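You operate a simulated robot arm through the tools that you are given. There is no shell and no other tool. Be economical: measure what you need, move in short steps, check, and stop when the job is done.

You run a simulated robot arm. Do the job below in one go: nothing can be reset, and whatever is moved stays where it is left.

TASK
Take the lidless jar on the table and put it away on the crate shelf. Then fetch the blue cool pack and set it on the foot of the bed. Then put the yoghurt pot on the top of the side table. Then put the brown bottle on the table away on the crate shelf. Then put the jam jar on the middle of the bed. The order counts. Set down upright: lidless jar, yoghurt pot, brown bottle, jam jar.

It is judged by the outcome, as a careful person would: the job done as asked, and still so three seconds after it is handed in. It fails if anything else is knocked over, pushed out of place, dropped, spilled or broken.

THE ROBOT
A 7-joint arm with a vacuum gripper on a trunk, on a base that drives. Base frame: it is fixed to the floor where the robot stands at the start and does not move with it; the origin is under the middle of the robot, x ahead of it, y to its left, z up; the surface under the hand at the start is at about z = 0.74. Lengths are in m, angles in degrees, forces in N, time in s.
With the tool pointing down near the work surface it reaches from about 0.1 to 0.62 m from the robot's upright axis, wherever it stands. Its first joint turns from -69.0 to 172.0 degrees. Places, roughly: blue cool pack (13x6x3 cm) [0.6, 0.3, 0.8]; brown bottle [1, 0.75, 0.75]; crate shelf [1.1, 3.8, 0.4]; foot of the bed [-2.4, 0.7, 0.6]; jam jar [0.5, 1, 0.75]; lidless jar [0.5, 0, 0.75]; middle of the bed [-2.4, 0, 0.6]; top of the side table [2.8, 2.5, 0.8]; yoghurt pot [0.75, 0.5, 0.75]. Payload 1.06 kg.
Tool frame: the origin (TCP) lies in the middle of the cups' lips, and z points out of the cups. The gripper has 1 cup of 0.024 m across, covering 0.024 by 0.024 m (tool x, y); the bellows give 0.008 m. With the vacuum on, a cup seals on a smooth face that it is pressed against (1 to 4 N); it does not hold porous or soft things. The pull reaches 23 N.
Orientation is that of the tool frame in the base frame, as [roll, pitch, yaw] about the fixed x, y, z axes, in that order (R = Rz(yaw) Ry(pitch) Rx(roll)). With the cups facing straight down, the tool's x points along the base's -x, its y along +y and its z along -z.

THE INTERFACE
- The arm moves only by the tool send_rows. Its argument "increments" is a list of rows, each a list of 7 numbers: the shift along the tool's x, y, z in m, then the turn, a rotation vector about the tool's x, y, z in degrees, then the vacuum: 1 switches it on, 0 off. In form: [[tx, ty, tz, wx, wy, wz, vacuum], ...]. A call has 1 to 20 rows; each row is the pose to reach, as a shift and turn from the pose commanded when the call began, along the tool's axes at that moment. A row lasts 0.2 s, in which the tool goes at most 0.05 m and 8.6 degrees; a call with a longer step from one row to the next is refused whole, and so is a gripper value outside its range. A pose out of reach is approached as far as the arm can. The call stops where the force on the tool passes 40 N (or 10 N more than at its start, if that is more) or the arm is blocked; 0.2 s more then pass. The pull builds up within a second once a cup has sealed. Time passes only in rows, and 0.2 s behind the last, so rows that repeat a pose give it time. It gives the time, the measured TCP pose, the force on the tool (base axes) and the pull of the vacuum at its end, in the units of the frame above (readings bear some noise), with the torque about the TCP (base axes, N m) and any sound that the robot's microphone picked up.
- Cameras (640 x 400 px; columns grow to the right, rows downward): "scene" is now at [0.1848, 0.029, 1.141]; the picture's right is [0.34, -0.94, 0.00], its down [-0.49, -0.18, -0.85] and it looks along [0.80, 0.29, -0.53] (base axes); focal length 254 px, centre (320, 200). "wrist" rides on the gripper at [0.078, 0.019, -0.096] in the tool frame; the picture's right is [-0.24, 0.97, 0.00], its down [-0.71, -0.17, -0.69] and it looks along [-0.67, -0.16, 0.73] (tool axes); focal length 243 px, centre (320, 200). There is no depth. A picture from a camera that has moved, and an enlarged one, comes with that camera's place and axes in the base frame and with its lens.
- get_image(camera): a new picture of that camera. It takes no simulated time.
- raise_lower(by): slides the trunk up (or, below 0, down) by that many m; the arm and the scene camera ride with it, the base frame stays. It gives what a move gives, with no picture.
- base_move(legs): drives the robot by 1 to 6 legs, each [ahead, left, turn to the left] in m, m and degrees, along the robot's own axes; the way and the turn of a leg run together, so that a leg with both is an arc; at most 1.5 m and 180 degrees a leg. The arm and the cameras ride along, it lands a little off, and it stops where it bumps. It gives what a move gives.
- aim_head(pan, tilt): turns the head with the scene camera to pan (to the left, within 80 degrees either way) and tilt (down, from -29 to 69), counted from straight ahead of the robot. It gives what a move gives.
- zoom(camera, box): a new picture of the part [left, top, right, bottom] of that camera's present view, enlarged. It takes no simulated time.
- hand_in(): hands the job in; it is judged then, once.

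Go step by step. Nothing tells you exact positions but the pictures and the camera data: compare them with the known pose of the tool, close in by small moves and look again before you grip or let go. The budget is 165 turns and 128 pictures, counting those below and the enlarged ones. Unless the task says otherwise, let go and move clear before handing in.

The tools are called after "Call:" as name(argument=value, ...) on one line, values as JSON. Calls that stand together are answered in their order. send_rows: Moves the arm, as the interface text tells. Its arguments: {"type":"object","properties":{"increments":{"type":"array","items":{"type":"array","items":{"type":"number"}}}},"required":["increments"]} The other tools are called the same way: raise_lower (by) slides the trunk up or down; base_move (legs) drives the base; aim_head (pan, tilt) turns the head that bears the scene camera; get_image (camera) takes a picture; zoom (camera, box) takes an enlarged picture of a part of a camera's view; hand_in () hands the job in.

At the start:

```text
time: 0.0
eef_pos: [0.3367, 0.0242, 1.0072]
tool_rot: [-180.0, 0.1, -179.9]
ft_force: [0.3, 0.9, 0.2]
torque: [0.03, 0.01, 0.01]
pull: 0.1
trunk travel left (down, up): [-0.3, 0.192]
robot x, y, heading: [-0.0024, 0.0008, -0.0]
head pan, tilt: [19.9, 31.8]
```

scene: 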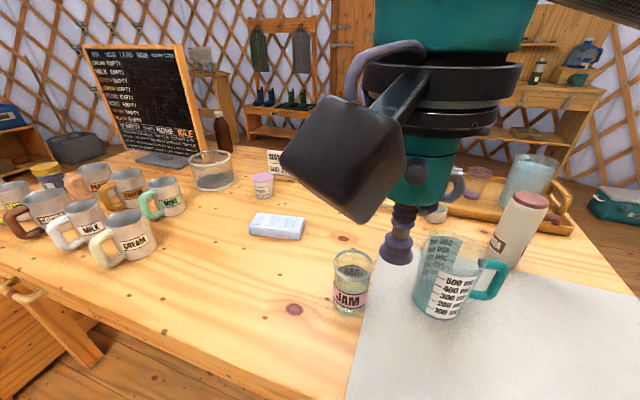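
wrist: 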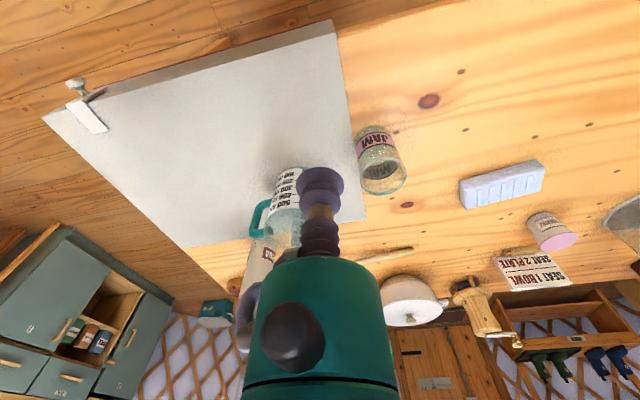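

I see the table with a lidless "JAM" jar close by, a blue cool pack, a yoghurt pot, mugs, and a bottle by the chalkboard. I will look closer at the objects first.

Call:
zoom(camera="scene", box=[220, 140, 420, 330])

Call:
zoom(camera="scene", box=[0, 90, 280, 270])

Call:
zoom(camera="wrist", box=[320, 80, 640, 280])

```text
2.11 times, centred on (320, 235) of scene
camera zoom: at [0.1848, 0.029, 1.141], right [0.34, -0.94, 0.0], down [-0.49, -0.18, -0.85], along [0.8, 0.29, -0.53], focal length 534 px, centre (320, 126)
```

zoom: 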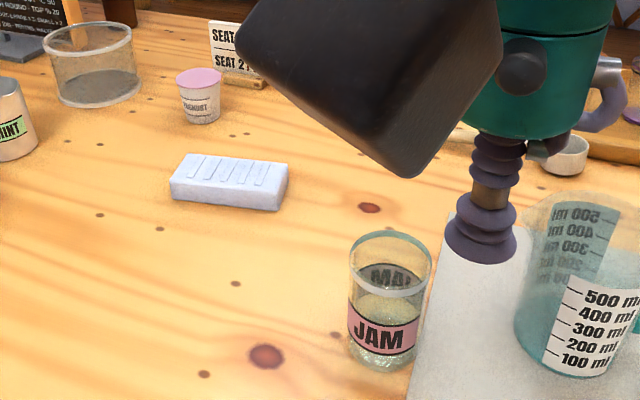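

```text
2.22 times, centred on (140, 180) of scene
camera zoom: at [0.1848, 0.029, 1.141], right [0.34, -0.94, 0.0], down [-0.49, -0.18, -0.85], along [0.8, 0.29, -0.53], focal length 563 px, centre (720, 244)
```

zoom: 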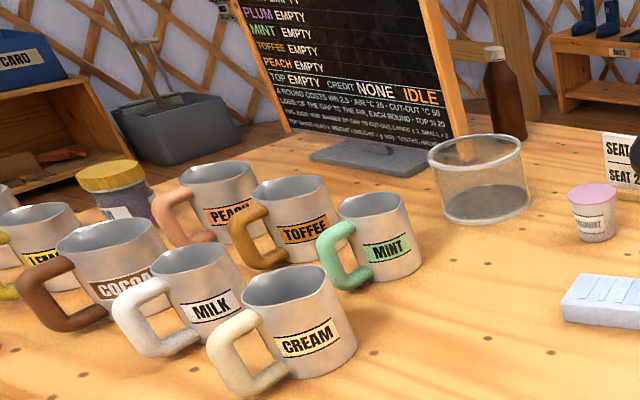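

```text
2.00 times, centred on (480, 180) of wrist
camera zoom: at [0.2579, 0.044, 1.1023], right [0.24, 0.97, 0.0], down [0.71, -0.17, 0.69], along [0.67, -0.16, -0.73], focal length 485 px, centre (0, 240)
```

zoom: 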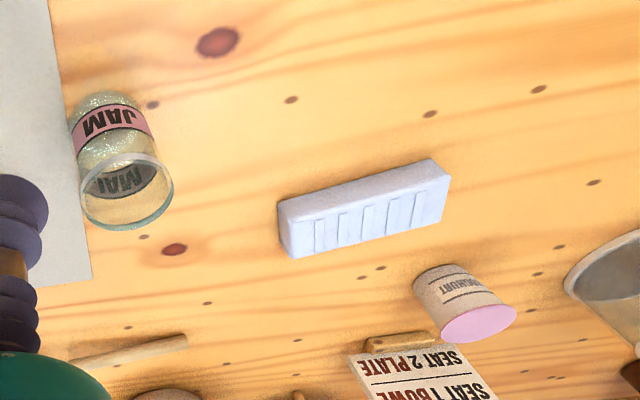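

The lidless jar stands at about (0.47, 0.077), 10 cm tall and 6.3 cm wide, with contents, so it needs a side grip. I look around first to learn the surroundings and routes.

Call:
aim_head(pan=75, tilt=20)

Call:
get_image(camera="scene")

Call:
aim_head(pan=45, tilt=10)

Call:
get_image(camera="scene")

Call:
aim_head(pan=75, tilt=60)

Call:
get_image(camera="scene")

```text
time: 1.2
eef_pos: [0.3366, 0.0252, 1.0067]
tool_rot: [180.0, 0.0, 180.0]
ft_force: [-0.8, 0.0, -1.0]
torque: [-0.02, 0.02, -0.01]
pull: 0.1
trunk travel left (down, up): [-0.3, 0.192]
robot x, y, heading: [-0.003, -0.0004, 0.1]
head pan, tilt: [75.0, 20.0]
```

```text
122 pictures are left
camera scene: at [0.1246, 0.0884, 1.1598], right [0.97, -0.26, 0.0], down [-0.09, -0.33, -0.94], along [0.24, 0.91, -0.34], focal length 254 px, centre (320, 200)
```

scene: 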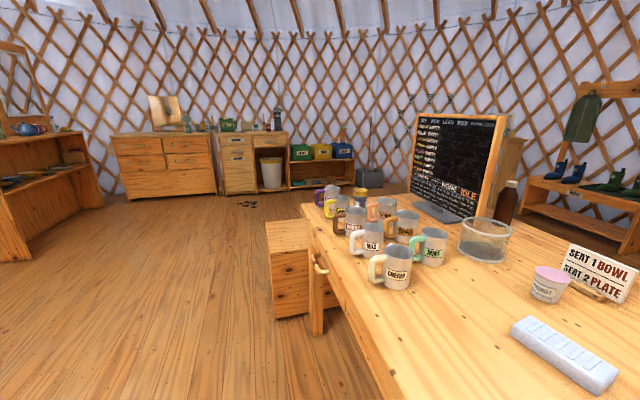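

```text
time: 2.2
eef_pos: [0.3369, 0.0244, 1.0062]
tool_rot: [-180.0, 0.1, 180.0]
ft_force: [0.5, 0.6, -0.3]
torque: [-0.03, 0.0, -0.01]
pull: 0.1
trunk travel left (down, up): [-0.3, 0.192]
robot x, y, heading: [-0.001, 0.0003, 0.3]
head pan, tilt: [45.0, 10.0]
```

```text
121 pictures are left
camera scene: at [0.1661, 0.0643, 1.1761], right [0.71, -0.71, 0.0], down [-0.12, -0.12, -0.98], along [0.7, 0.7, -0.17], focal length 254 px, centre (320, 200)
```

scene: 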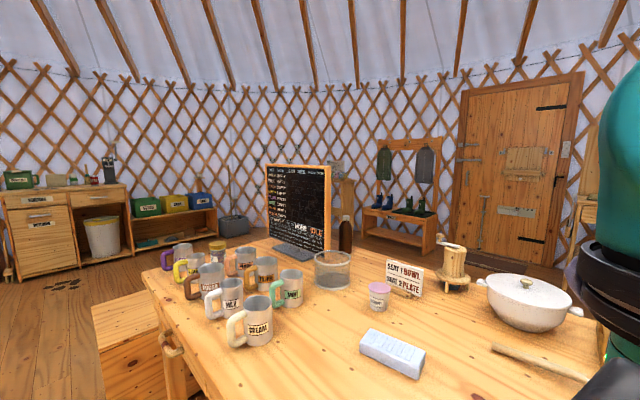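

```text
time: 3.4
eef_pos: [0.3367, 0.0245, 1.0069]
tool_rot: [179.9, -0.1, 179.9]
ft_force: [0.2, 0.2, -0.4]
torque: [-0.04, 0.01, 0.02]
pull: 0.0
trunk travel left (down, up): [-0.3, 0.192]
robot x, y, heading: [-0.0011, 0.0024, 0.2]
head pan, tilt: [75.0, 60.0]
```

```text
120 pictures are left
camera scene: at [0.1177, 0.0629, 1.1017], right [0.97, -0.26, 0.0], down [-0.22, -0.84, -0.5], along [0.13, 0.48, -0.87], focal length 254 px, centre (320, 200)
```

scene: 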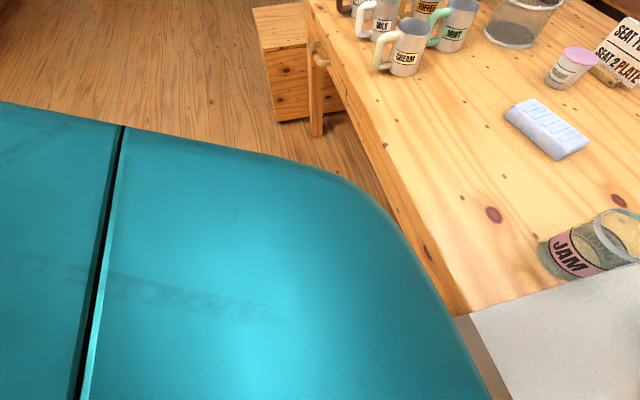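

The crate shelf is the low bench with coloured crates at the far left; the route to it goes left of the table. I back off a little for room and start turning the tool towards a horizontal pose.

Call:
base_move(legs=[[-0.15, 0, 0]])

Call:
send_rows(increments=[[0, 0, 0, 0, 0, 8.5, 0], [0, 0, 0, 0, 0, 17, 0], [0, 0, 0, 0, 0, 25.5, 0], [0, 0, 0, 0, 0, 34, 0], [0, 0, 0, 0, 0, 42.5, 0], [0, 0, 0, 0, 0, 51, 0], [0, 0, 0, 0, 0, 59.5, 0], [0, 0, 0, 0, 0, 68, 0], [0, 0, 0, 0, 0, 76.5, 0], [0, 0, 0, 0, 0, 85, 0], [0, 0, 0, 0, 0, 90, 0]])

Call:
aim_head(pan=10, tilt=35)

Call:
get_image(camera="scene")

```text
time: 4.7
eef_pos: [0.187, 0.0256, 1.0081]
tool_rot: [179.9, 0.0, -179.9]
ft_force: [0.4, 0.4, -1.2]
torque: [-0.02, -0.03, -0.04]
pull: 0.0
trunk travel left (down, up): [-0.3, 0.192]
robot x, y, heading: [-0.1487, 0.0001, 0.1]
head pan, tilt: [75.0, 60.0]
```

```text
time: 7.1
eef_pos: [0.1863, 0.0249, 1.006]
tool_rot: [180.0, 0.0, 89.9]
ft_force: [-0.2, 0.1, 0.5]
torque: [-0.01, 0.0, 0.02]
pull: 0.0
trunk travel left (down, up): [-0.3, 0.192]
robot x, y, heading: [-0.1471, -0.0039, 0.4]
head pan, tilt: [75.0, 60.0]
```

```text
time: 8.5
eef_pos: [0.1868, 0.0261, 1.0073]
tool_rot: [-180.0, 0.0, 90.1]
ft_force: [0.7, -1.2, 0.0]
torque: [0.02, -0.02, 0.0]
pull: 0.1
trunk travel left (down, up): [-0.3, 0.192]
robot x, y, heading: [-0.1481, 0.0024, 0.1]
head pan, tilt: [10.0, 35.0]
```

```text
119 pictures are left
camera scene: at [0.0381, 0.014, 1.136], right [0.18, -0.98, 0.0], down [-0.56, -0.1, -0.82], along [0.81, 0.14, -0.57], focal length 254 px, centre (320, 200)
```

scene: 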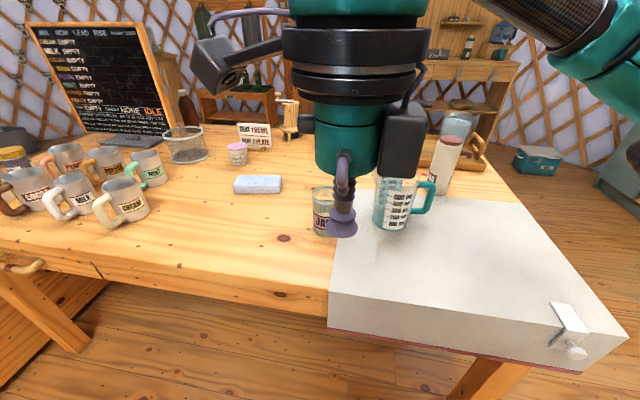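

The tool is turned; now I tilt it to point ahead (+x) while moving forward, keeping height.

Call:
send_rows(increments=[[0, 0.02, 0, -8.5, 0, 0, 0], [0, 0.04, 0, -17, 0, 0, 0], [0, 0.06, 0, -25.5, 0, 0, 0], [0, 0.08, 0, -34, 0, 0, 0], [0, 0.1, 0, -42.5, 0, 0, 0], [0, 0.12, 0, -51, 0, 0, 0], [0, 0.13, 0, -59.5, 0, 0, 0], [0, 0.14, 0, -68, 0, 0, 0], [0, 0.15, 0, -76.5, 0, 0, 0], [0, 0.16, 0, -85, 0, 0, 0], [0, 0.16, 0, -90, 0, 0, 0]])

Call:
get_image(camera="scene")

Call:
get_image(camera="wrist")

```text
time: 10.9
eef_pos: [0.3472, 0.0267, 1.0056]
tool_rot: [90.0, 0.0, 90.1]
ft_force: [0.1, 0.1, 0.2]
torque: [-0.02, -0.01, -0.01]
pull: 0.1
trunk travel left (down, up): [-0.3, 0.192]
robot x, y, heading: [-0.1495, -0.0018, -0.2]
head pan, tilt: [10.0, 35.0]
```

```text
118 pictures are left
camera scene: at [0.038, 0.0141, 1.136], right [0.18, -0.98, 0.0], down [-0.56, -0.1, -0.82], along [0.81, 0.14, -0.57], focal length 254 px, centre (320, 200)
```

scene: 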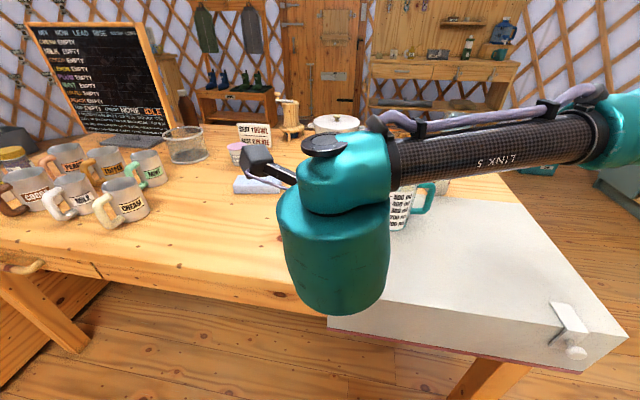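

```text
117 pictures are left
camera wrist: at [0.2509, 0.1047, 1.0255], right [0.0, -0.24, 0.97], down [-0.68, -0.71, -0.17], along [0.73, -0.66, -0.16], focal length 243 px, centre (320, 200)
```

wrist: 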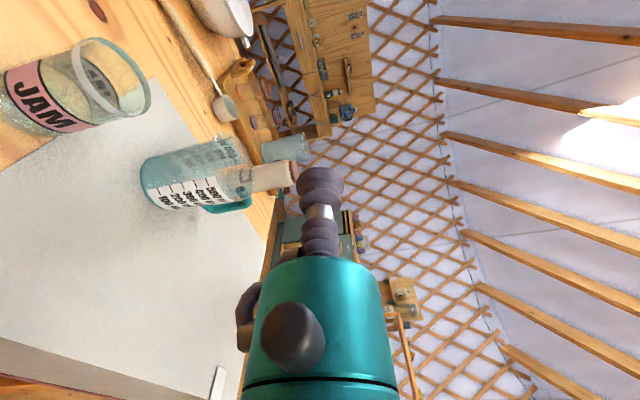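

The horizontal pose works with the wrist housing clearance just enough. I align in y with the jar and lower the trunk so the cup is level with the clear glass below the rim.

Call:
send_rows(increments=[[0.03, 0, 0, 0, 0, 0, 0], [0.053, 0, 0, 0, 0, 0, 0]])

Call:
raise_lower(by=-0.18)

Call:
get_image(camera="wrist")

Call:
get_image(camera="scene")

```text
time: 11.5
eef_pos: [0.3474, 0.0763, 1.008]
tool_rot: [90.0, 0.1, 89.9]
ft_force: [-0.2, 0.6, 0.7]
torque: [0.01, -0.01, -0.02]
pull: 0.0
trunk travel left (down, up): [-0.3, 0.192]
robot x, y, heading: [-0.1478, -0.0031, -0.2]
head pan, tilt: [10.0, 35.0]
```

```text
time: 13.5
eef_pos: [0.3475, 0.0785, 0.8269]
tool_rot: [90.0, 0.1, 90.0]
ft_force: [0.3, -0.1, 0.0]
torque: [0.0, 0.0, -0.02]
pull: 0.1
trunk travel left (down, up): [-0.12, 0.372]
robot x, y, heading: [-0.1474, 0.0001, -0.0]
head pan, tilt: [10.0, 35.0]
```

```text
116 pictures are left
camera wrist: at [0.2512, 0.1568, 0.8458], right [0.0, -0.24, 0.97], down [-0.68, -0.71, -0.17], along [0.73, -0.67, -0.16], focal length 243 px, centre (320, 200)
```

wrist: 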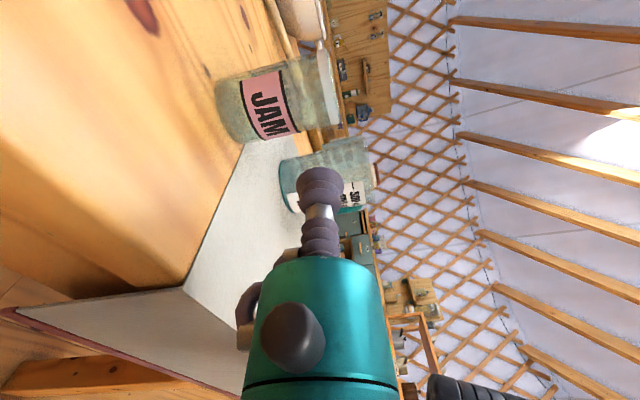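

```text
115 pictures are left
camera scene: at [0.0918, 0.0141, 0.9452], right [0.18, -0.98, 0.0], down [-0.56, -0.1, -0.82], along [0.81, 0.14, -0.57], focal length 254 px, centre (320, 200)
```

scene: 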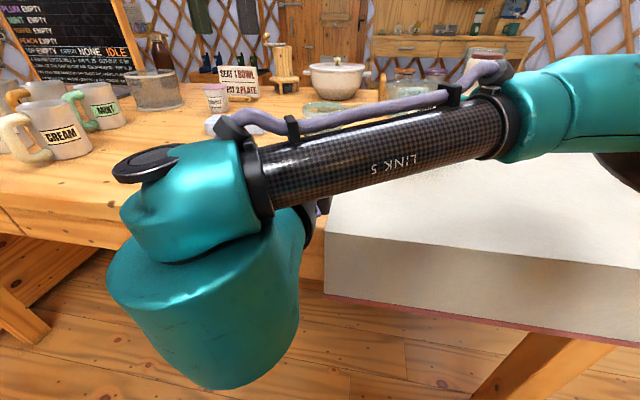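

The jar's clear band is about z 0.805–0.835 with y ≈ 0.082. I lower the cup a bit and approach, stopping short for a look.

Call:
send_rows(increments=[[0.003, -0.007, 0.0, 0, 0, 0, 0], [0.003, -0.007, 0.03, 0, 0, 0, 0], [0.003, -0.007, 0.05, 0, 0, 0, 0], [0.003, -0.007, 0.065, 0, 0, 0, 0], [0.003, -0.007, 0.075, 0, 0, 0, 0]])

Call:
get_image(camera="wrist")

```text
time: 14.7
eef_pos: [0.4223, 0.081, 0.8199]
tool_rot: [90.0, 0.0, 90.0]
ft_force: [-0.6, 1.0, -0.4]
torque: [-0.01, 0.01, -0.03]
pull: 0.0
trunk travel left (down, up): [-0.12, 0.372]
robot x, y, heading: [-0.15, -0.0004, 0.1]
head pan, tilt: [10.0, 35.0]
```

```text
114 pictures are left
camera wrist: at [0.3264, 0.1597, 0.8389], right [0.0, -0.24, 0.97], down [-0.68, -0.71, -0.17], along [0.73, -0.67, -0.16], focal length 243 px, centre (320, 200)
```

wrist: 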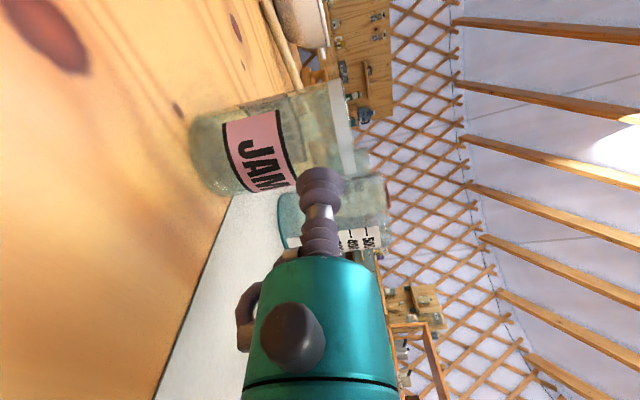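

The cup lines up with the clear glass between label and rim. I press on with the vacuum on.

Call:
send_rows(increments=[[0, 0, 0.008, 0, 0, 0, 1], [0, 0, 0.013, 0, 0, 0, 1], [0, 0, 0.016, 0, 0, 0, 1], [0, 0, 0.018, 0, 0, 0, 1], [0, 0, 0.018, 0, 0, 0, 1], [0, 0, 0.018, 0, 0, 0, 1]])

```text
time: 16.1
eef_pos: [0.4408, 0.0813, 0.8195]
tool_rot: [90.1, 0.1, 90.0]
ft_force: [0.7, 0.6, 0.1]
torque: [0.0, 0.02, 0.0]
pull: 0.3
trunk travel left (down, up): [-0.12, 0.372]
robot x, y, heading: [-0.1486, 0.0018, -0.0]
head pan, tilt: [10.0, 35.0]
```

Call:
send_rows(increments=[[0, 0, 0.002, 0, 0, 0, 1], [0, 0, 0.004, 0, 0, 0, 1], [0, 0, 0.006, 0, 0, 0, 1], [0, 0, 0.006, 0, 0, 0, 1], [0, 0, 0.006, 0, 0, 0, 1]])

Call:
zoom(camera="wrist", box=[160, 60, 420, 260])

```text
time: 17.3
eef_pos: [0.4456, 0.0813, 0.8191]
tool_rot: [90.0, 0.1, 90.1]
ft_force: [-0.9, 0.2, -0.1]
torque: [-0.01, -0.01, -0.02]
pull: 0.1
trunk travel left (down, up): [-0.12, 0.372]
robot x, y, heading: [-0.1473, -0.0035, 0.2]
head pan, tilt: [10.0, 35.0]
```

```text
2.00 times, centred on (290, 160) of wrist
camera zoom: at [0.3503, 0.16, 0.8381], right [0.0, -0.24, 0.97], down [-0.68, -0.71, -0.17], along [0.73, -0.66, -0.16], focal length 485 px, centre (380, 280)
```

zoom: 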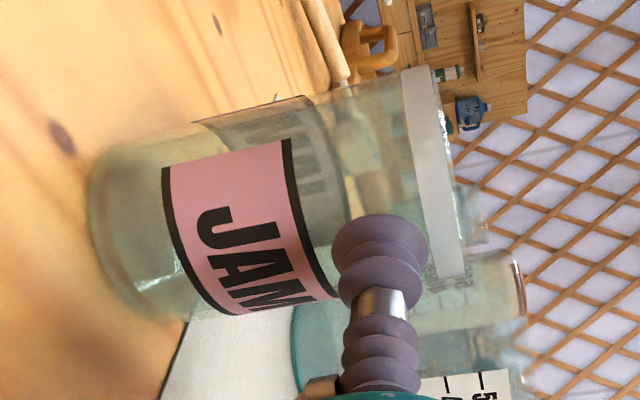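

No contact yet; I go on in small steps.

Call:
send_rows(increments=[[0, 0, 0.002, 0, 0, 0, 1], [0, 0, 0.004, 0, 0, 0, 1], [0, 0, 0.004, 0, 0, 0, 1], [0, 0, 0.004, 0, 0, 0, 1]])

Call:
send_rows(increments=[[0, 0, 0.002, 0, 0, 0, 1], [0, 0, 0.003, 0, 0, 0, 1], [0, 0, 0.003, 0, 0, 0, 1], [0, 0, 0.003, 0, 0, 0, 1]])

Call:
zoom(camera="wrist", box=[160, 60, 420, 260])

```text
time: 18.3
eef_pos: [0.4509, 0.0822, 0.821]
tool_rot: [89.9, -0.1, 90.0]
ft_force: [0.7, -1.6, 4.5]
torque: [-0.1, 0.0, -0.02]
pull: 22.7
trunk travel left (down, up): [-0.12, 0.372]
robot x, y, heading: [-0.1504, 0.003, 0.2]
head pan, tilt: [10.0, 35.0]
```

```text
time: 19.3
eef_pos: [0.4524, 0.082, 0.8211]
tool_rot: [89.9, 0.0, 90.1]
ft_force: [-2.2, -0.6, 5.7]
torque: [0.03, 0.03, -0.01]
pull: 23.1
trunk travel left (down, up): [-0.12, 0.372]
robot x, y, heading: [-0.1472, -0.0006, 0.1]
head pan, tilt: [10.0, 35.0]
```

```text
2.00 times, centred on (290, 160) of wrist
camera zoom: at [0.3563, 0.16, 0.8391], right [0.0, -0.24, 0.97], down [-0.68, -0.71, -0.17], along [0.73, -0.66, -0.16], focal length 485 px, centre (380, 280)
```

zoom: 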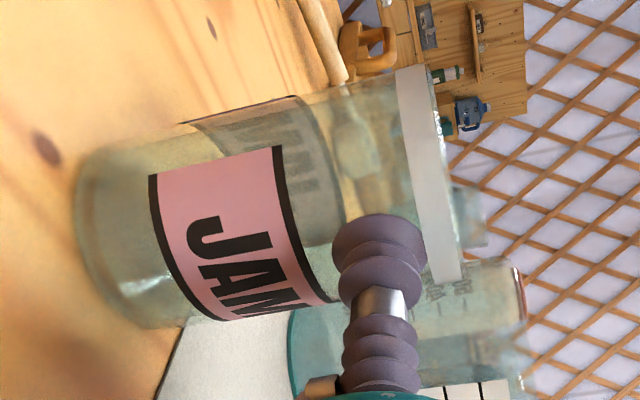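

Sealed with full pull. I lift gently, straight up.

Call:
send_rows(increments=[[0, 0.005, 0, 0, 0, 0, 1], [0, 0.015, 0, 0, 0, 0, 1], [0, 0.025, 0, 0, 0, 0, 1], [0, 0.035, 0, 0, 0, 0, 1], [0, 0.045, 0, 0, 0, 0, 1], [0, 0.05, 0, 0, 0, 0, 1]])

Call:
get_image(camera="wrist")

```text
time: 20.7
eef_pos: [0.4537, 0.0821, 0.8689]
tool_rot: [90.0, 0.0, 89.9]
ft_force: [-0.3, -0.2, -2.4]
torque: [-0.02, 0.02, -0.01]
pull: 22.5
trunk travel left (down, up): [-0.12, 0.372]
robot x, y, heading: [-0.1486, 0.0004, 0.1]
head pan, tilt: [10.0, 35.0]
```

```text
111 pictures are left
camera wrist: at [0.3567, 0.1601, 0.8892], right [0.0, -0.24, 0.97], down [-0.68, -0.71, -0.17], along [0.73, -0.67, -0.16], focal length 243 px, centre (320, 200)
```

wrist: 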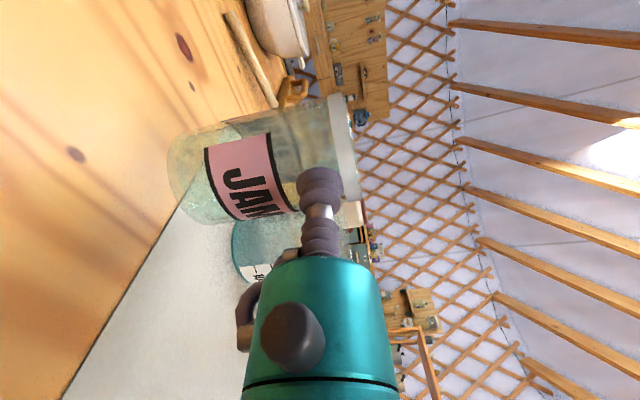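

The jar is held (about 0.25 kg). I back away from the table and check the grip.

Call:
base_move(legs=[[-0.4, 0, 0]])

Call:
aim_head(pan=75, tilt=25)

Call:
get_image(camera="scene")

Call:
get_image(camera="wrist")

```text
time: 23.2
eef_pos: [0.0568, 0.0797, 0.8691]
tool_rot: [89.9, 0.0, 89.8]
ft_force: [0.7, 0.2, -1.6]
torque: [0.02, 0.05, 0.01]
pull: 22.8
trunk travel left (down, up): [-0.12, 0.372]
robot x, y, heading: [-0.5433, 0.0017, -0.1]
head pan, tilt: [10.0, 35.0]
```

```text
time: 24.5
eef_pos: [0.0553, 0.0806, 0.8691]
tool_rot: [90.0, 0.0, 89.9]
ft_force: [-0.1, 0.5, -0.5]
torque: [-0.01, 0.03, 0.01]
pull: 22.9
trunk travel left (down, up): [-0.12, 0.372]
robot x, y, heading: [-0.5452, 0.0016, 0.2]
head pan, tilt: [75.0, 25.0]
```

```text
110 pictures are left
camera scene: at [-0.3676, 0.0871, 0.9609], right [0.97, -0.26, 0.0], down [-0.11, -0.41, -0.91], along [0.24, 0.87, -0.42], focal length 254 px, centre (320, 200)
```

scene: 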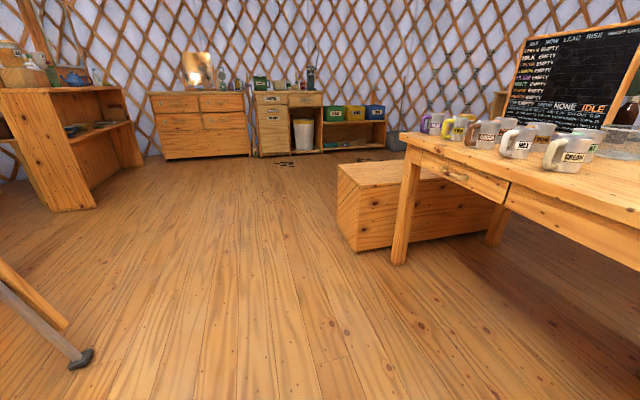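

```text
109 pictures are left
camera wrist: at [-0.0398, 0.1583, 0.889], right [0.0, -0.24, 0.97], down [-0.69, -0.71, -0.17], along [0.73, -0.67, -0.16], focal length 243 px, centre (320, 200)
```

wrist: 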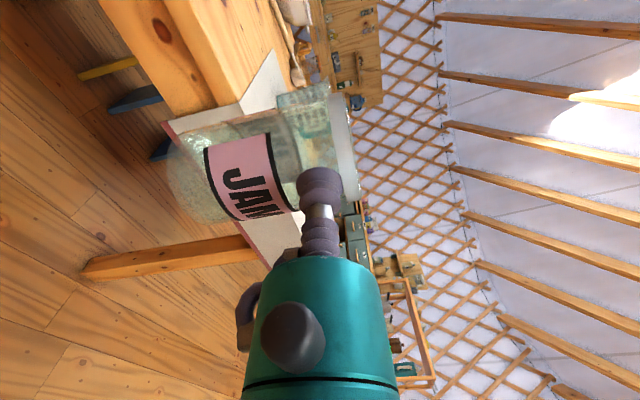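

The jar rides well and the way is clear. I slide left past the table, turn to face the crate shelf, and slide right in front of it.

Call:
base_move(legs=[[0, 1.2, 0], [0, 1.1, 0], [0, 0, 90], [0, -0.8, 0], [0, -0.8, 0]])

Call:
aim_head(pan=0, tilt=35)

Call:
get_image(camera="scene")

Call:
get_image(camera="wrist")

```text
time: 62.4
eef_pos: [1.0191, 2.7889, 0.8707]
tool_rot: [90.1, 0.0, 175.7]
ft_force: [0.1, -0.4, -1.6]
torque: [-0.02, 0.01, -0.03]
pull: 23.1
trunk travel left (down, up): [-0.12, 0.372]
robot x, y, heading: [1.0591, 2.1837, 85.7]
head pan, tilt: [75.0, 25.0]
```

```text
time: 63.9
eef_pos: [1.0188, 2.7896, 0.8704]
tool_rot: [90.0, 0.0, 175.7]
ft_force: [-0.7, -0.1, -2.0]
torque: [-0.08, 0.03, -0.03]
pull: 22.8
trunk travel left (down, up): [-0.12, 0.372]
robot x, y, heading: [1.0585, 2.1824, 85.8]
head pan, tilt: [0.0, 35.0]
```

```text
108 pictures are left
camera scene: at [1.0725, 2.4243, 0.9452], right [1.0, -0.07, 0.0], down [-0.04, -0.57, -0.82], along [0.06, 0.82, -0.57], focal length 254 px, centre (320, 200)
```

scene: 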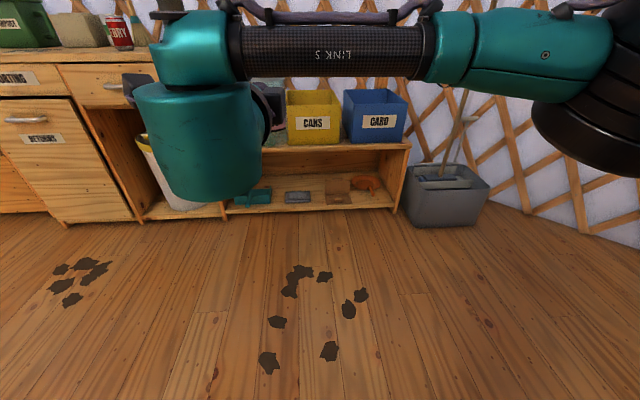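

```text
107 pictures are left
camera wrist: at [0.9337, 2.7, 0.889], right [0.24, -0.02, 0.97], down [0.66, -0.74, -0.17], along [0.72, 0.68, -0.16], focal length 243 px, centre (320, 200)
```

wrist: 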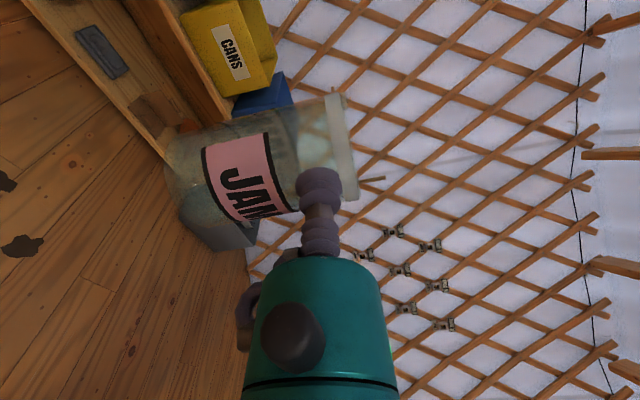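

I'm facing the crate shelf; I zoom in to find free room on its board.

Call:
aim_head(pan=0, tilt=22)

Call:
zoom(camera="scene", box=[200, 100, 440, 250])

Call:
zoom(camera="wrist", box=[0, 0, 320, 200])

```text
time: 64.6
eef_pos: [1.0193, 2.7889, 0.8697]
tool_rot: [90.0, 0.0, 175.6]
ft_force: [0.7, -0.3, -2.5]
torque: [-0.04, -0.02, 0.0]
pull: 23.0
trunk travel left (down, up): [-0.12, 0.372]
robot x, y, heading: [1.0567, 2.1832, 85.7]
head pan, tilt: [0.0, 22.0]
```

```text
2.67 times, centred on (320, 175) of scene
camera zoom: at [1.0729, 2.429, 0.9657], right [1.0, -0.07, 0.0], down [-0.03, -0.37, -0.93], along [0.07, 0.92, -0.38], focal length 676 px, centre (320, 267)
```

zoom: 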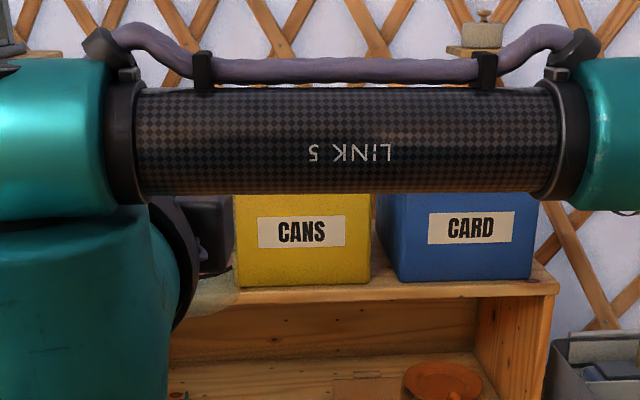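

```text
2.00 times, centred on (160, 100) of wrist
camera zoom: at [0.9337, 2.7, 0.8889], right [0.24, -0.02, 0.97], down [0.66, -0.74, -0.17], along [0.72, 0.68, -0.16], focal length 485 px, centre (640, 400)
```

zoom: 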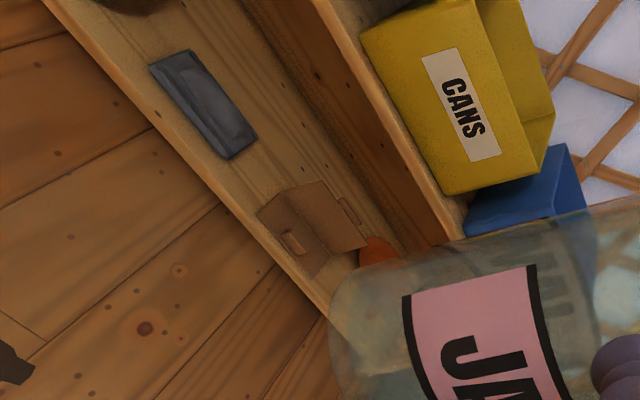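

The arm blocks the view; I turn the base right 50° and look left to see the shelf freely.

Call:
base_move(legs=[[0, 0, -50]])

Call:
raise_lower(by=0.3)

Call:
aim_head(pan=52, tilt=30)

Call:
get_image(camera="scene")

Call:
zoom(camera="scene", box=[220, 100, 460, 250])

```text
time: 67.2
eef_pos: [1.4866, 2.6122, 0.8709]
tool_rot: [90.0, 0.1, 127.1]
ft_force: [0.2, 0.4, -1.4]
torque: [-0.07, 0.04, 0.02]
pull: 23.0
trunk travel left (down, up): [-0.12, 0.372]
robot x, y, heading: [1.052, 2.1807, 37.2]
head pan, tilt: [0.0, 22.0]
```

```text
time: 70.2
eef_pos: [1.4881, 2.6118, 1.1703]
tool_rot: [90.1, 0.0, 127.1]
ft_force: [-0.5, 0.6, -1.6]
torque: [-0.01, 0.03, 0.02]
pull: 23.0
trunk travel left (down, up): [-0.42, 0.072]
robot x, y, heading: [1.0544, 2.1837, 37.5]
head pan, tilt: [0.0, 22.0]
```

```text
time: 71.5
eef_pos: [1.4884, 2.6103, 1.1693]
tool_rot: [90.1, 0.0, 127.2]
ft_force: [0.3, 0.1, -1.2]
torque: [-0.07, 0.04, 0.02]
pull: 22.9
trunk travel left (down, up): [-0.42, 0.072]
robot x, y, heading: [1.0546, 2.1836, 37.0]
head pan, tilt: [52.0, 30.0]
```

```text
104 pictures are left
camera scene: at [1.1077, 2.3111, 1.2704], right [1.0, -0.02, 0.0], down [-0.01, -0.5, -0.87], along [0.01, 0.87, -0.5], focal length 254 px, centre (320, 200)
```

scene: 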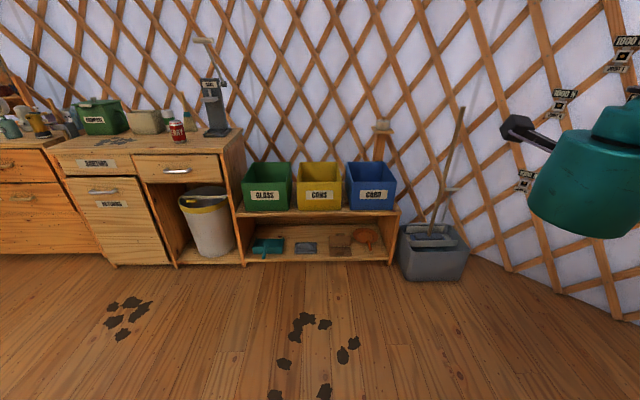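

```text
2.67 times, centred on (340, 175) of scene
camera zoom: at [1.1077, 2.3111, 1.2704], right [1.0, -0.02, 0.0], down [-0.01, -0.5, -0.87], along [0.01, 0.87, -0.5], focal length 676 px, centre (267, 267)
```

zoom: 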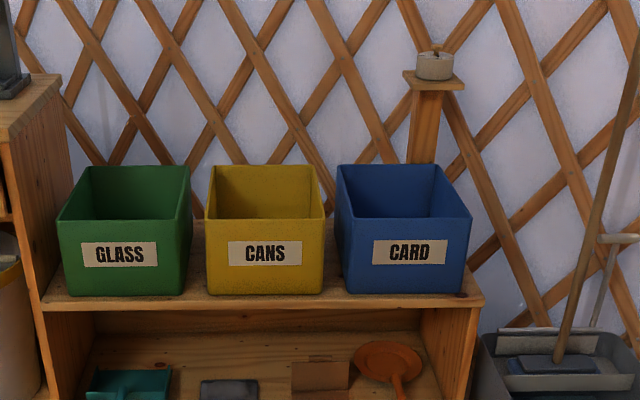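

These are recycling crates: GLASS, CANS, CARD on the shelf's upper board. I drive closer to measure the room on the board and look into the crates.

Call:
base_move(legs=[[0.33, 0.6, 0]])

Call:
aim_head(pan=55, tilt=52)

Call:
get_image(camera="scene")

```text
time: 77.1
eef_pos: [1.4157, 3.2734, 1.1694]
tool_rot: [90.0, -0.1, 125.6]
ft_force: [0.4, 0.7, -1.2]
torque: [-0.01, 0.02, -0.01]
pull: 23.1
trunk travel left (down, up): [-0.42, 0.072]
robot x, y, heading: [0.9764, 2.8573, 35.7]
head pan, tilt: [52.0, 30.0]
```

```text
time: 78.0
eef_pos: [1.4155, 3.2742, 1.1701]
tool_rot: [90.0, 0.0, 125.7]
ft_force: [-0.2, 0.1, -2.0]
torque: [-0.01, 0.05, -0.02]
pull: 23.1
trunk travel left (down, up): [-0.42, 0.072]
robot x, y, heading: [0.976, 2.8578, 35.7]
head pan, tilt: [55.0, 52.0]
```

```text
102 pictures are left
camera scene: at [1.0247, 2.9686, 1.2383], right [1.0, 0.01, 0.0], down [0.01, -0.79, -0.62], along [-0.01, 0.62, -0.79], focal length 254 px, centre (320, 200)
```

scene: 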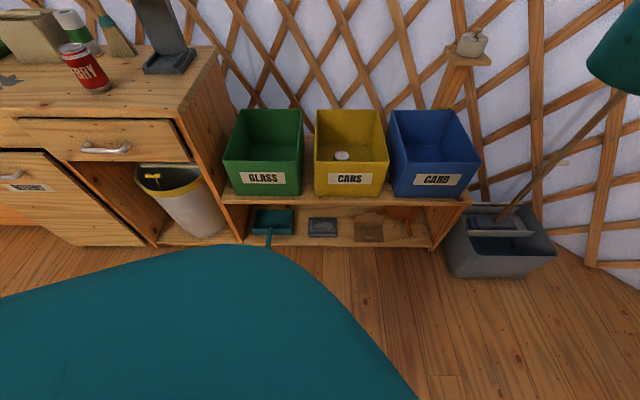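

Call:
zoom(camera="scene", box=[210, 95, 370, 195])

Call:
zoom(camera="scene", box=[210, 160, 490, 255])

```text
4.00 times, centred on (290, 145) of scene
camera zoom: at [1.0247, 2.9686, 1.2383], right [1.0, 0.01, 0.0], down [0.01, -0.79, -0.62], along [-0.01, 0.62, -0.79], focal length 1014 px, centre (440, 420)
```

zoom: 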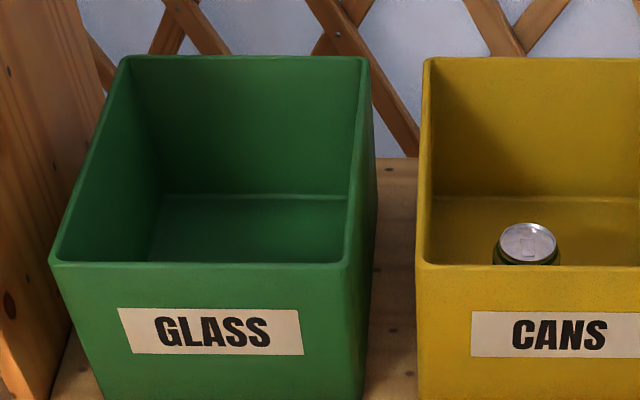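

```text
2.29 times, centred on (350, 208) of scene
camera zoom: at [1.0247, 2.9686, 1.2383], right [1.0, 0.01, 0.0], down [0.01, -0.79, -0.62], along [-0.01, 0.62, -0.79], focal length 579 px, centre (251, 183)
```

zoom: 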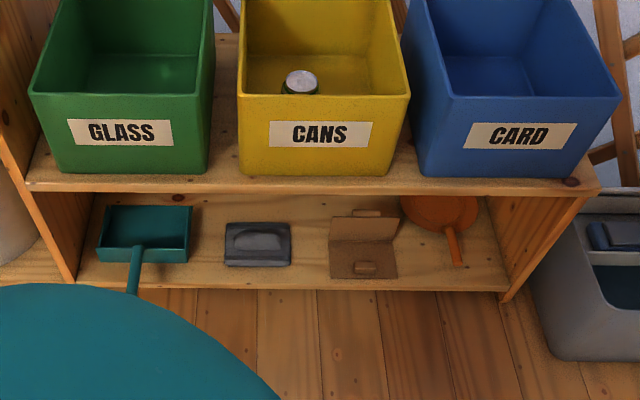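

The can in the CANS crate shows the crates are in use, but a side-held jar cannot be lowered into one. I go nearer to measure the free strip of the board in front of and between the crates from above.

Call:
base_move(legs=[[0.15, 0.21, 0]])

Call:
aim_head(pan=50, tilt=68)

Call:
get_image(camera="scene")

```text
time: 80.5
eef_pos: [1.4103, 3.5366, 1.1702]
tool_rot: [90.0, 0.0, 125.7]
ft_force: [0.1, -0.4, -1.6]
torque: [0.01, 0.05, 0.0]
pull: 23.0
trunk travel left (down, up): [-0.42, 0.072]
robot x, y, heading: [0.9666, 3.1223, 36.0]
head pan, tilt: [55.0, 52.0]
```

```text
time: 81.3
eef_pos: [1.4112, 3.5375, 1.171]
tool_rot: [89.9, -0.1, 125.7]
ft_force: [-0.3, 0.5, -1.7]
torque: [-0.04, 0.04, 0.01]
pull: 23.1
trunk travel left (down, up): [-0.42, 0.072]
robot x, y, heading: [0.9737, 3.1214, 36.0]
head pan, tilt: [50.0, 68.0]
```

```text
99 pictures are left
camera scene: at [1.0259, 3.2126, 1.2197], right [1.0, -0.07, 0.0], down [-0.07, -0.92, -0.38], along [0.03, 0.37, -0.93], focal length 254 px, centre (320, 200)
```

scene: 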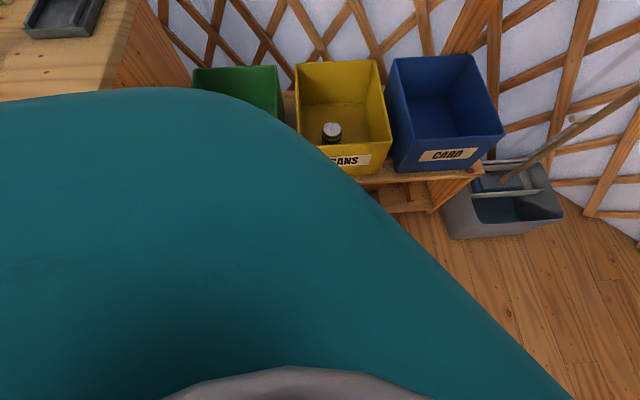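

Call:
zoom(camera="scene", box=[340, 120, 500, 220])

Call:
get_image(camera="wrist")

```text
4.00 times, centred on (420, 170) of scene
camera zoom: at [1.0259, 3.2126, 1.2197], right [1.0, -0.07, 0.0], down [-0.07, -0.92, -0.38], along [0.03, 0.37, -0.93], focal length 1014 px, centre (-80, 320)
```

zoom: 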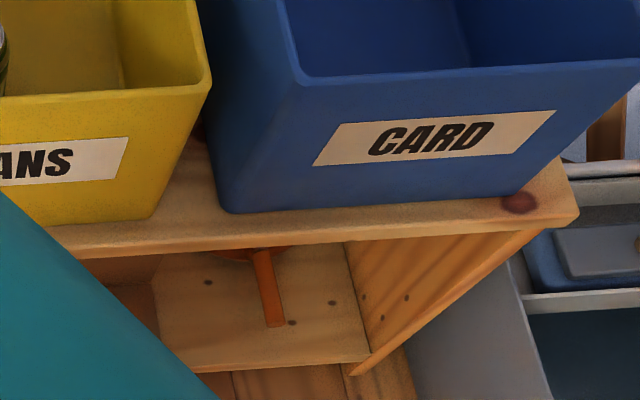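

```text
97 pictures are left
camera wrist: at [1.2876, 3.5449, 1.1889], right [0.14, -0.19, 0.97], down [-0.14, -0.97, -0.17], along [0.98, -0.12, -0.16], focal length 243 px, centre (320, 200)
```

wrist: 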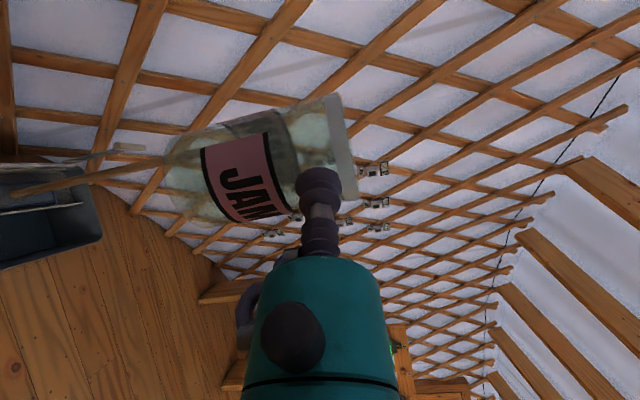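

Free board is scarce: strips of about 1.5 cm in front, 7 cm between crates at the base, 5 cm right of CARD. I look closer at the jar's contents and the hand.

Call:
zoom(camera="wrist", box=[150, 70, 390, 220])

Call:
aim_head(pan=8, tilt=20)

Call:
get_image(camera="scene")

```text
2.67 times, centred on (270, 145) of wrist
camera zoom: at [1.2876, 3.5449, 1.1889], right [0.14, -0.19, 0.97], down [-0.14, -0.97, -0.17], along [0.98, -0.12, -0.16], focal length 647 px, centre (453, 347)
```

zoom: 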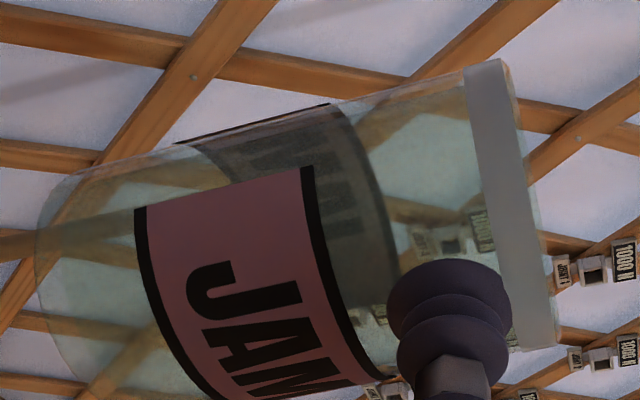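

```text
time: 82.4
eef_pos: [1.4109, 3.5374, 1.1704]
tool_rot: [90.0, 0.0, 125.6]
ft_force: [-0.8, -1.0, -2.0]
torque: [-0.04, 0.04, -0.05]
pull: 23.2
trunk travel left (down, up): [-0.42, 0.072]
robot x, y, heading: [0.9724, 3.1147, 36.0]
head pan, tilt: [8.0, 20.0]
```

```text
95 pictures are left
camera scene: at [1.0889, 3.2203, 1.2864], right [0.69, -0.72, 0.0], down [-0.25, -0.24, -0.94], along [0.68, 0.65, -0.34], focal length 254 px, centre (320, 200)
```

scene: 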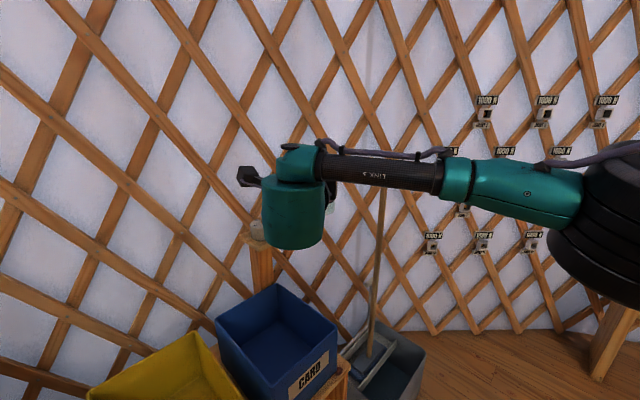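

The jar is empty glass, so it belongs upright in the GLASS crate, where a moderate tilt (about 25°) spills nothing and lets the hand dip below the rim. I reposition in front of the GLASS crate and measure it.

Call:
base_move(legs=[[-0.55, -0.05, 0], [0, 0, 24]])

Call:
aim_head(pan=20, tilt=35)

Call:
get_image(camera="scene")

```text
time: 86.9
eef_pos: [0.7814, 3.3152, 1.1704]
tool_rot: [90.1, 0.1, 150.0]
ft_force: [0.0, 0.4, -1.2]
torque: [-0.04, 0.06, 0.0]
pull: 22.8
trunk travel left (down, up): [-0.42, 0.072]
robot x, y, heading: [0.5513, 2.7532, 60.5]
head pan, tilt: [8.0, 20.0]
```

```text
time: 87.7
eef_pos: [0.783, 3.3145, 1.1706]
tool_rot: [90.0, 0.1, 150.0]
ft_force: [-0.2, -0.6, -0.9]
torque: [-0.05, 0.1, -0.03]
pull: 22.7
trunk travel left (down, up): [-0.42, 0.072]
robot x, y, heading: [0.5494, 2.7534, 60.1]
head pan, tilt: [20.0, 35.0]
```

```text
94 pictures are left
camera scene: at [0.5975, 2.8944, 1.2626], right [0.98, -0.17, 0.0], down [-0.1, -0.56, -0.82], along [0.14, 0.81, -0.57], focal length 254 px, centre (320, 200)
```

scene: 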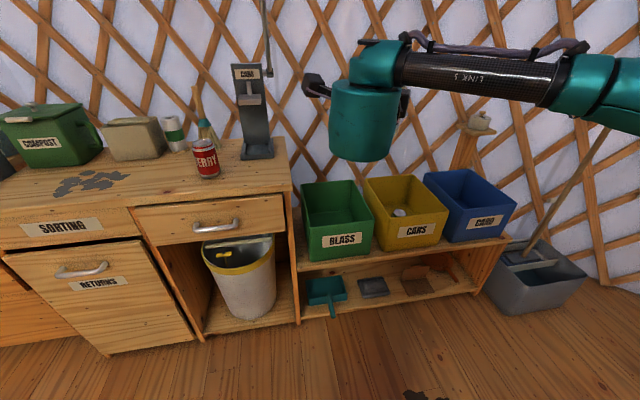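

Call:
zoom(camera="scene", box=[280, 165, 440, 265])

```text
4.00 times, centred on (360, 215) of scene
camera zoom: at [0.5975, 2.8944, 1.2626], right [0.98, -0.17, 0.0], down [-0.1, -0.56, -0.82], along [0.14, 0.81, -0.57], focal length 1014 px, centre (160, 140)
```

zoom: 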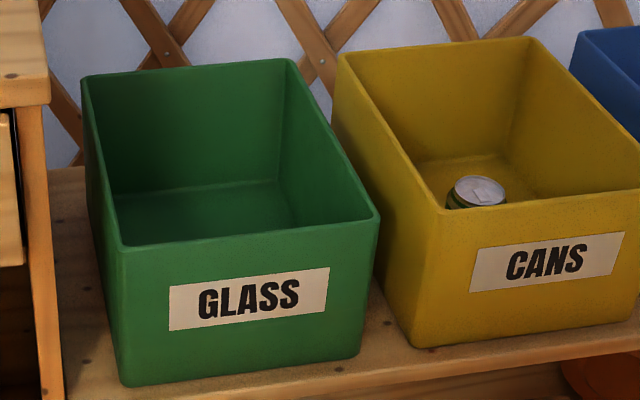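

Crate measured: outer x 0.68–0.94, y 3.63–3.94, rim z ≈ 0.62, floor ≈ 0.43. I tilt the hand 25° down and extend it while still high and clear.

Call:
send_rows(increments=[[0, 0, 0.02, 5, 0, 0, 1], [0, 0, 0.04, 10, 0, 0, 1], [0, 0, 0.06, 15, 0, 0, 1], [0, 0, 0.085, 20, 0, 0, 1], [0, 0, 0.105, 25, 0, 0, 1], [0, 0, 0.115, 25, 0, 0, 1]])

Call:
base_move(legs=[[0, 0, -5.5]])

Call:
get_image(camera="scene")

```text
time: 89.0
eef_pos: [0.8381, 3.4143, 1.1688]
tool_rot: [115.0, 0.0, 150.2]
ft_force: [-0.6, 0.8, -1.8]
torque: [-0.03, -0.01, 0.01]
pull: 22.6
trunk travel left (down, up): [-0.42, 0.072]
robot x, y, heading: [0.5488, 2.7544, 60.4]
head pan, tilt: [20.0, 35.0]
```

```text
time: 90.0
eef_pos: [0.8997, 3.3849, 1.1689]
tool_rot: [115.0, 0.0, 144.5]
ft_force: [0.4, -0.2, -1.6]
torque: [-0.06, 0.01, 0.02]
pull: 22.3
trunk travel left (down, up): [-0.42, 0.072]
robot x, y, heading: [0.5519, 2.7503, 54.6]
head pan, tilt: [20.0, 35.0]
```

```text
92 pictures are left
camera scene: at [0.6106, 2.8893, 1.2626], right [0.96, -0.26, 0.0], down [-0.15, -0.55, -0.82], along [0.22, 0.79, -0.57], focal length 254 px, centre (320, 200)
```

scene: 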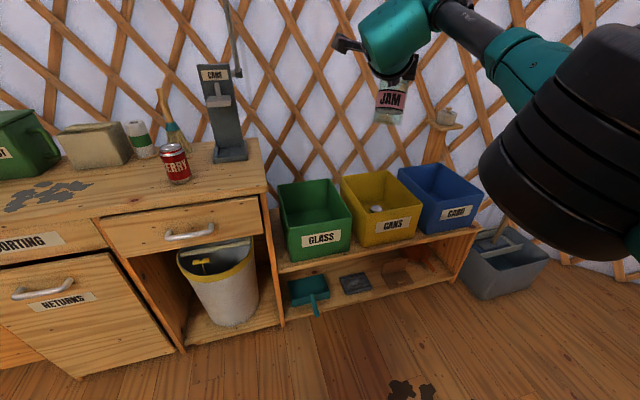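

Next the base moves so the hand hangs over the GLASS crate, still high.

Call:
base_move(legs=[[0.335, 0.3, 0]])

Call:
get_image(camera="scene")

Call:
get_image(camera="wrist")

```text
time: 93.1
eef_pos: [0.8577, 3.8265, 1.1687]
tool_rot: [115.0, -0.1, 144.7]
ft_force: [-0.4, 0.3, -2.4]
torque: [-0.05, 0.0, 0.01]
pull: 22.5
trunk travel left (down, up): [-0.42, 0.072]
robot x, y, heading: [0.5081, 3.1927, 54.6]
head pan, tilt: [20.0, 35.0]
```

```text
91 pictures are left
camera scene: at [0.5701, 3.3314, 1.2625], right [0.96, -0.26, 0.0], down [-0.15, -0.55, -0.82], along [0.21, 0.79, -0.57], focal length 254 px, centre (320, 200)
```

scene: 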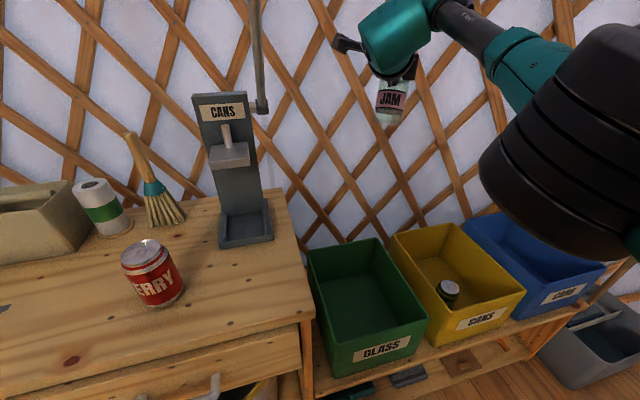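

```text
90 pictures are left
camera wrist: at [0.748, 3.8084, 1.2261], right [0.43, 0.2, 0.88], down [0.18, -0.97, 0.13], along [0.89, 0.1, -0.45], focal length 243 px, centre (320, 200)
```

wrist: 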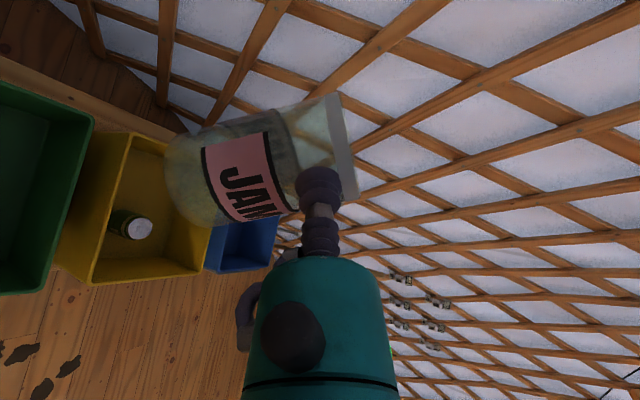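

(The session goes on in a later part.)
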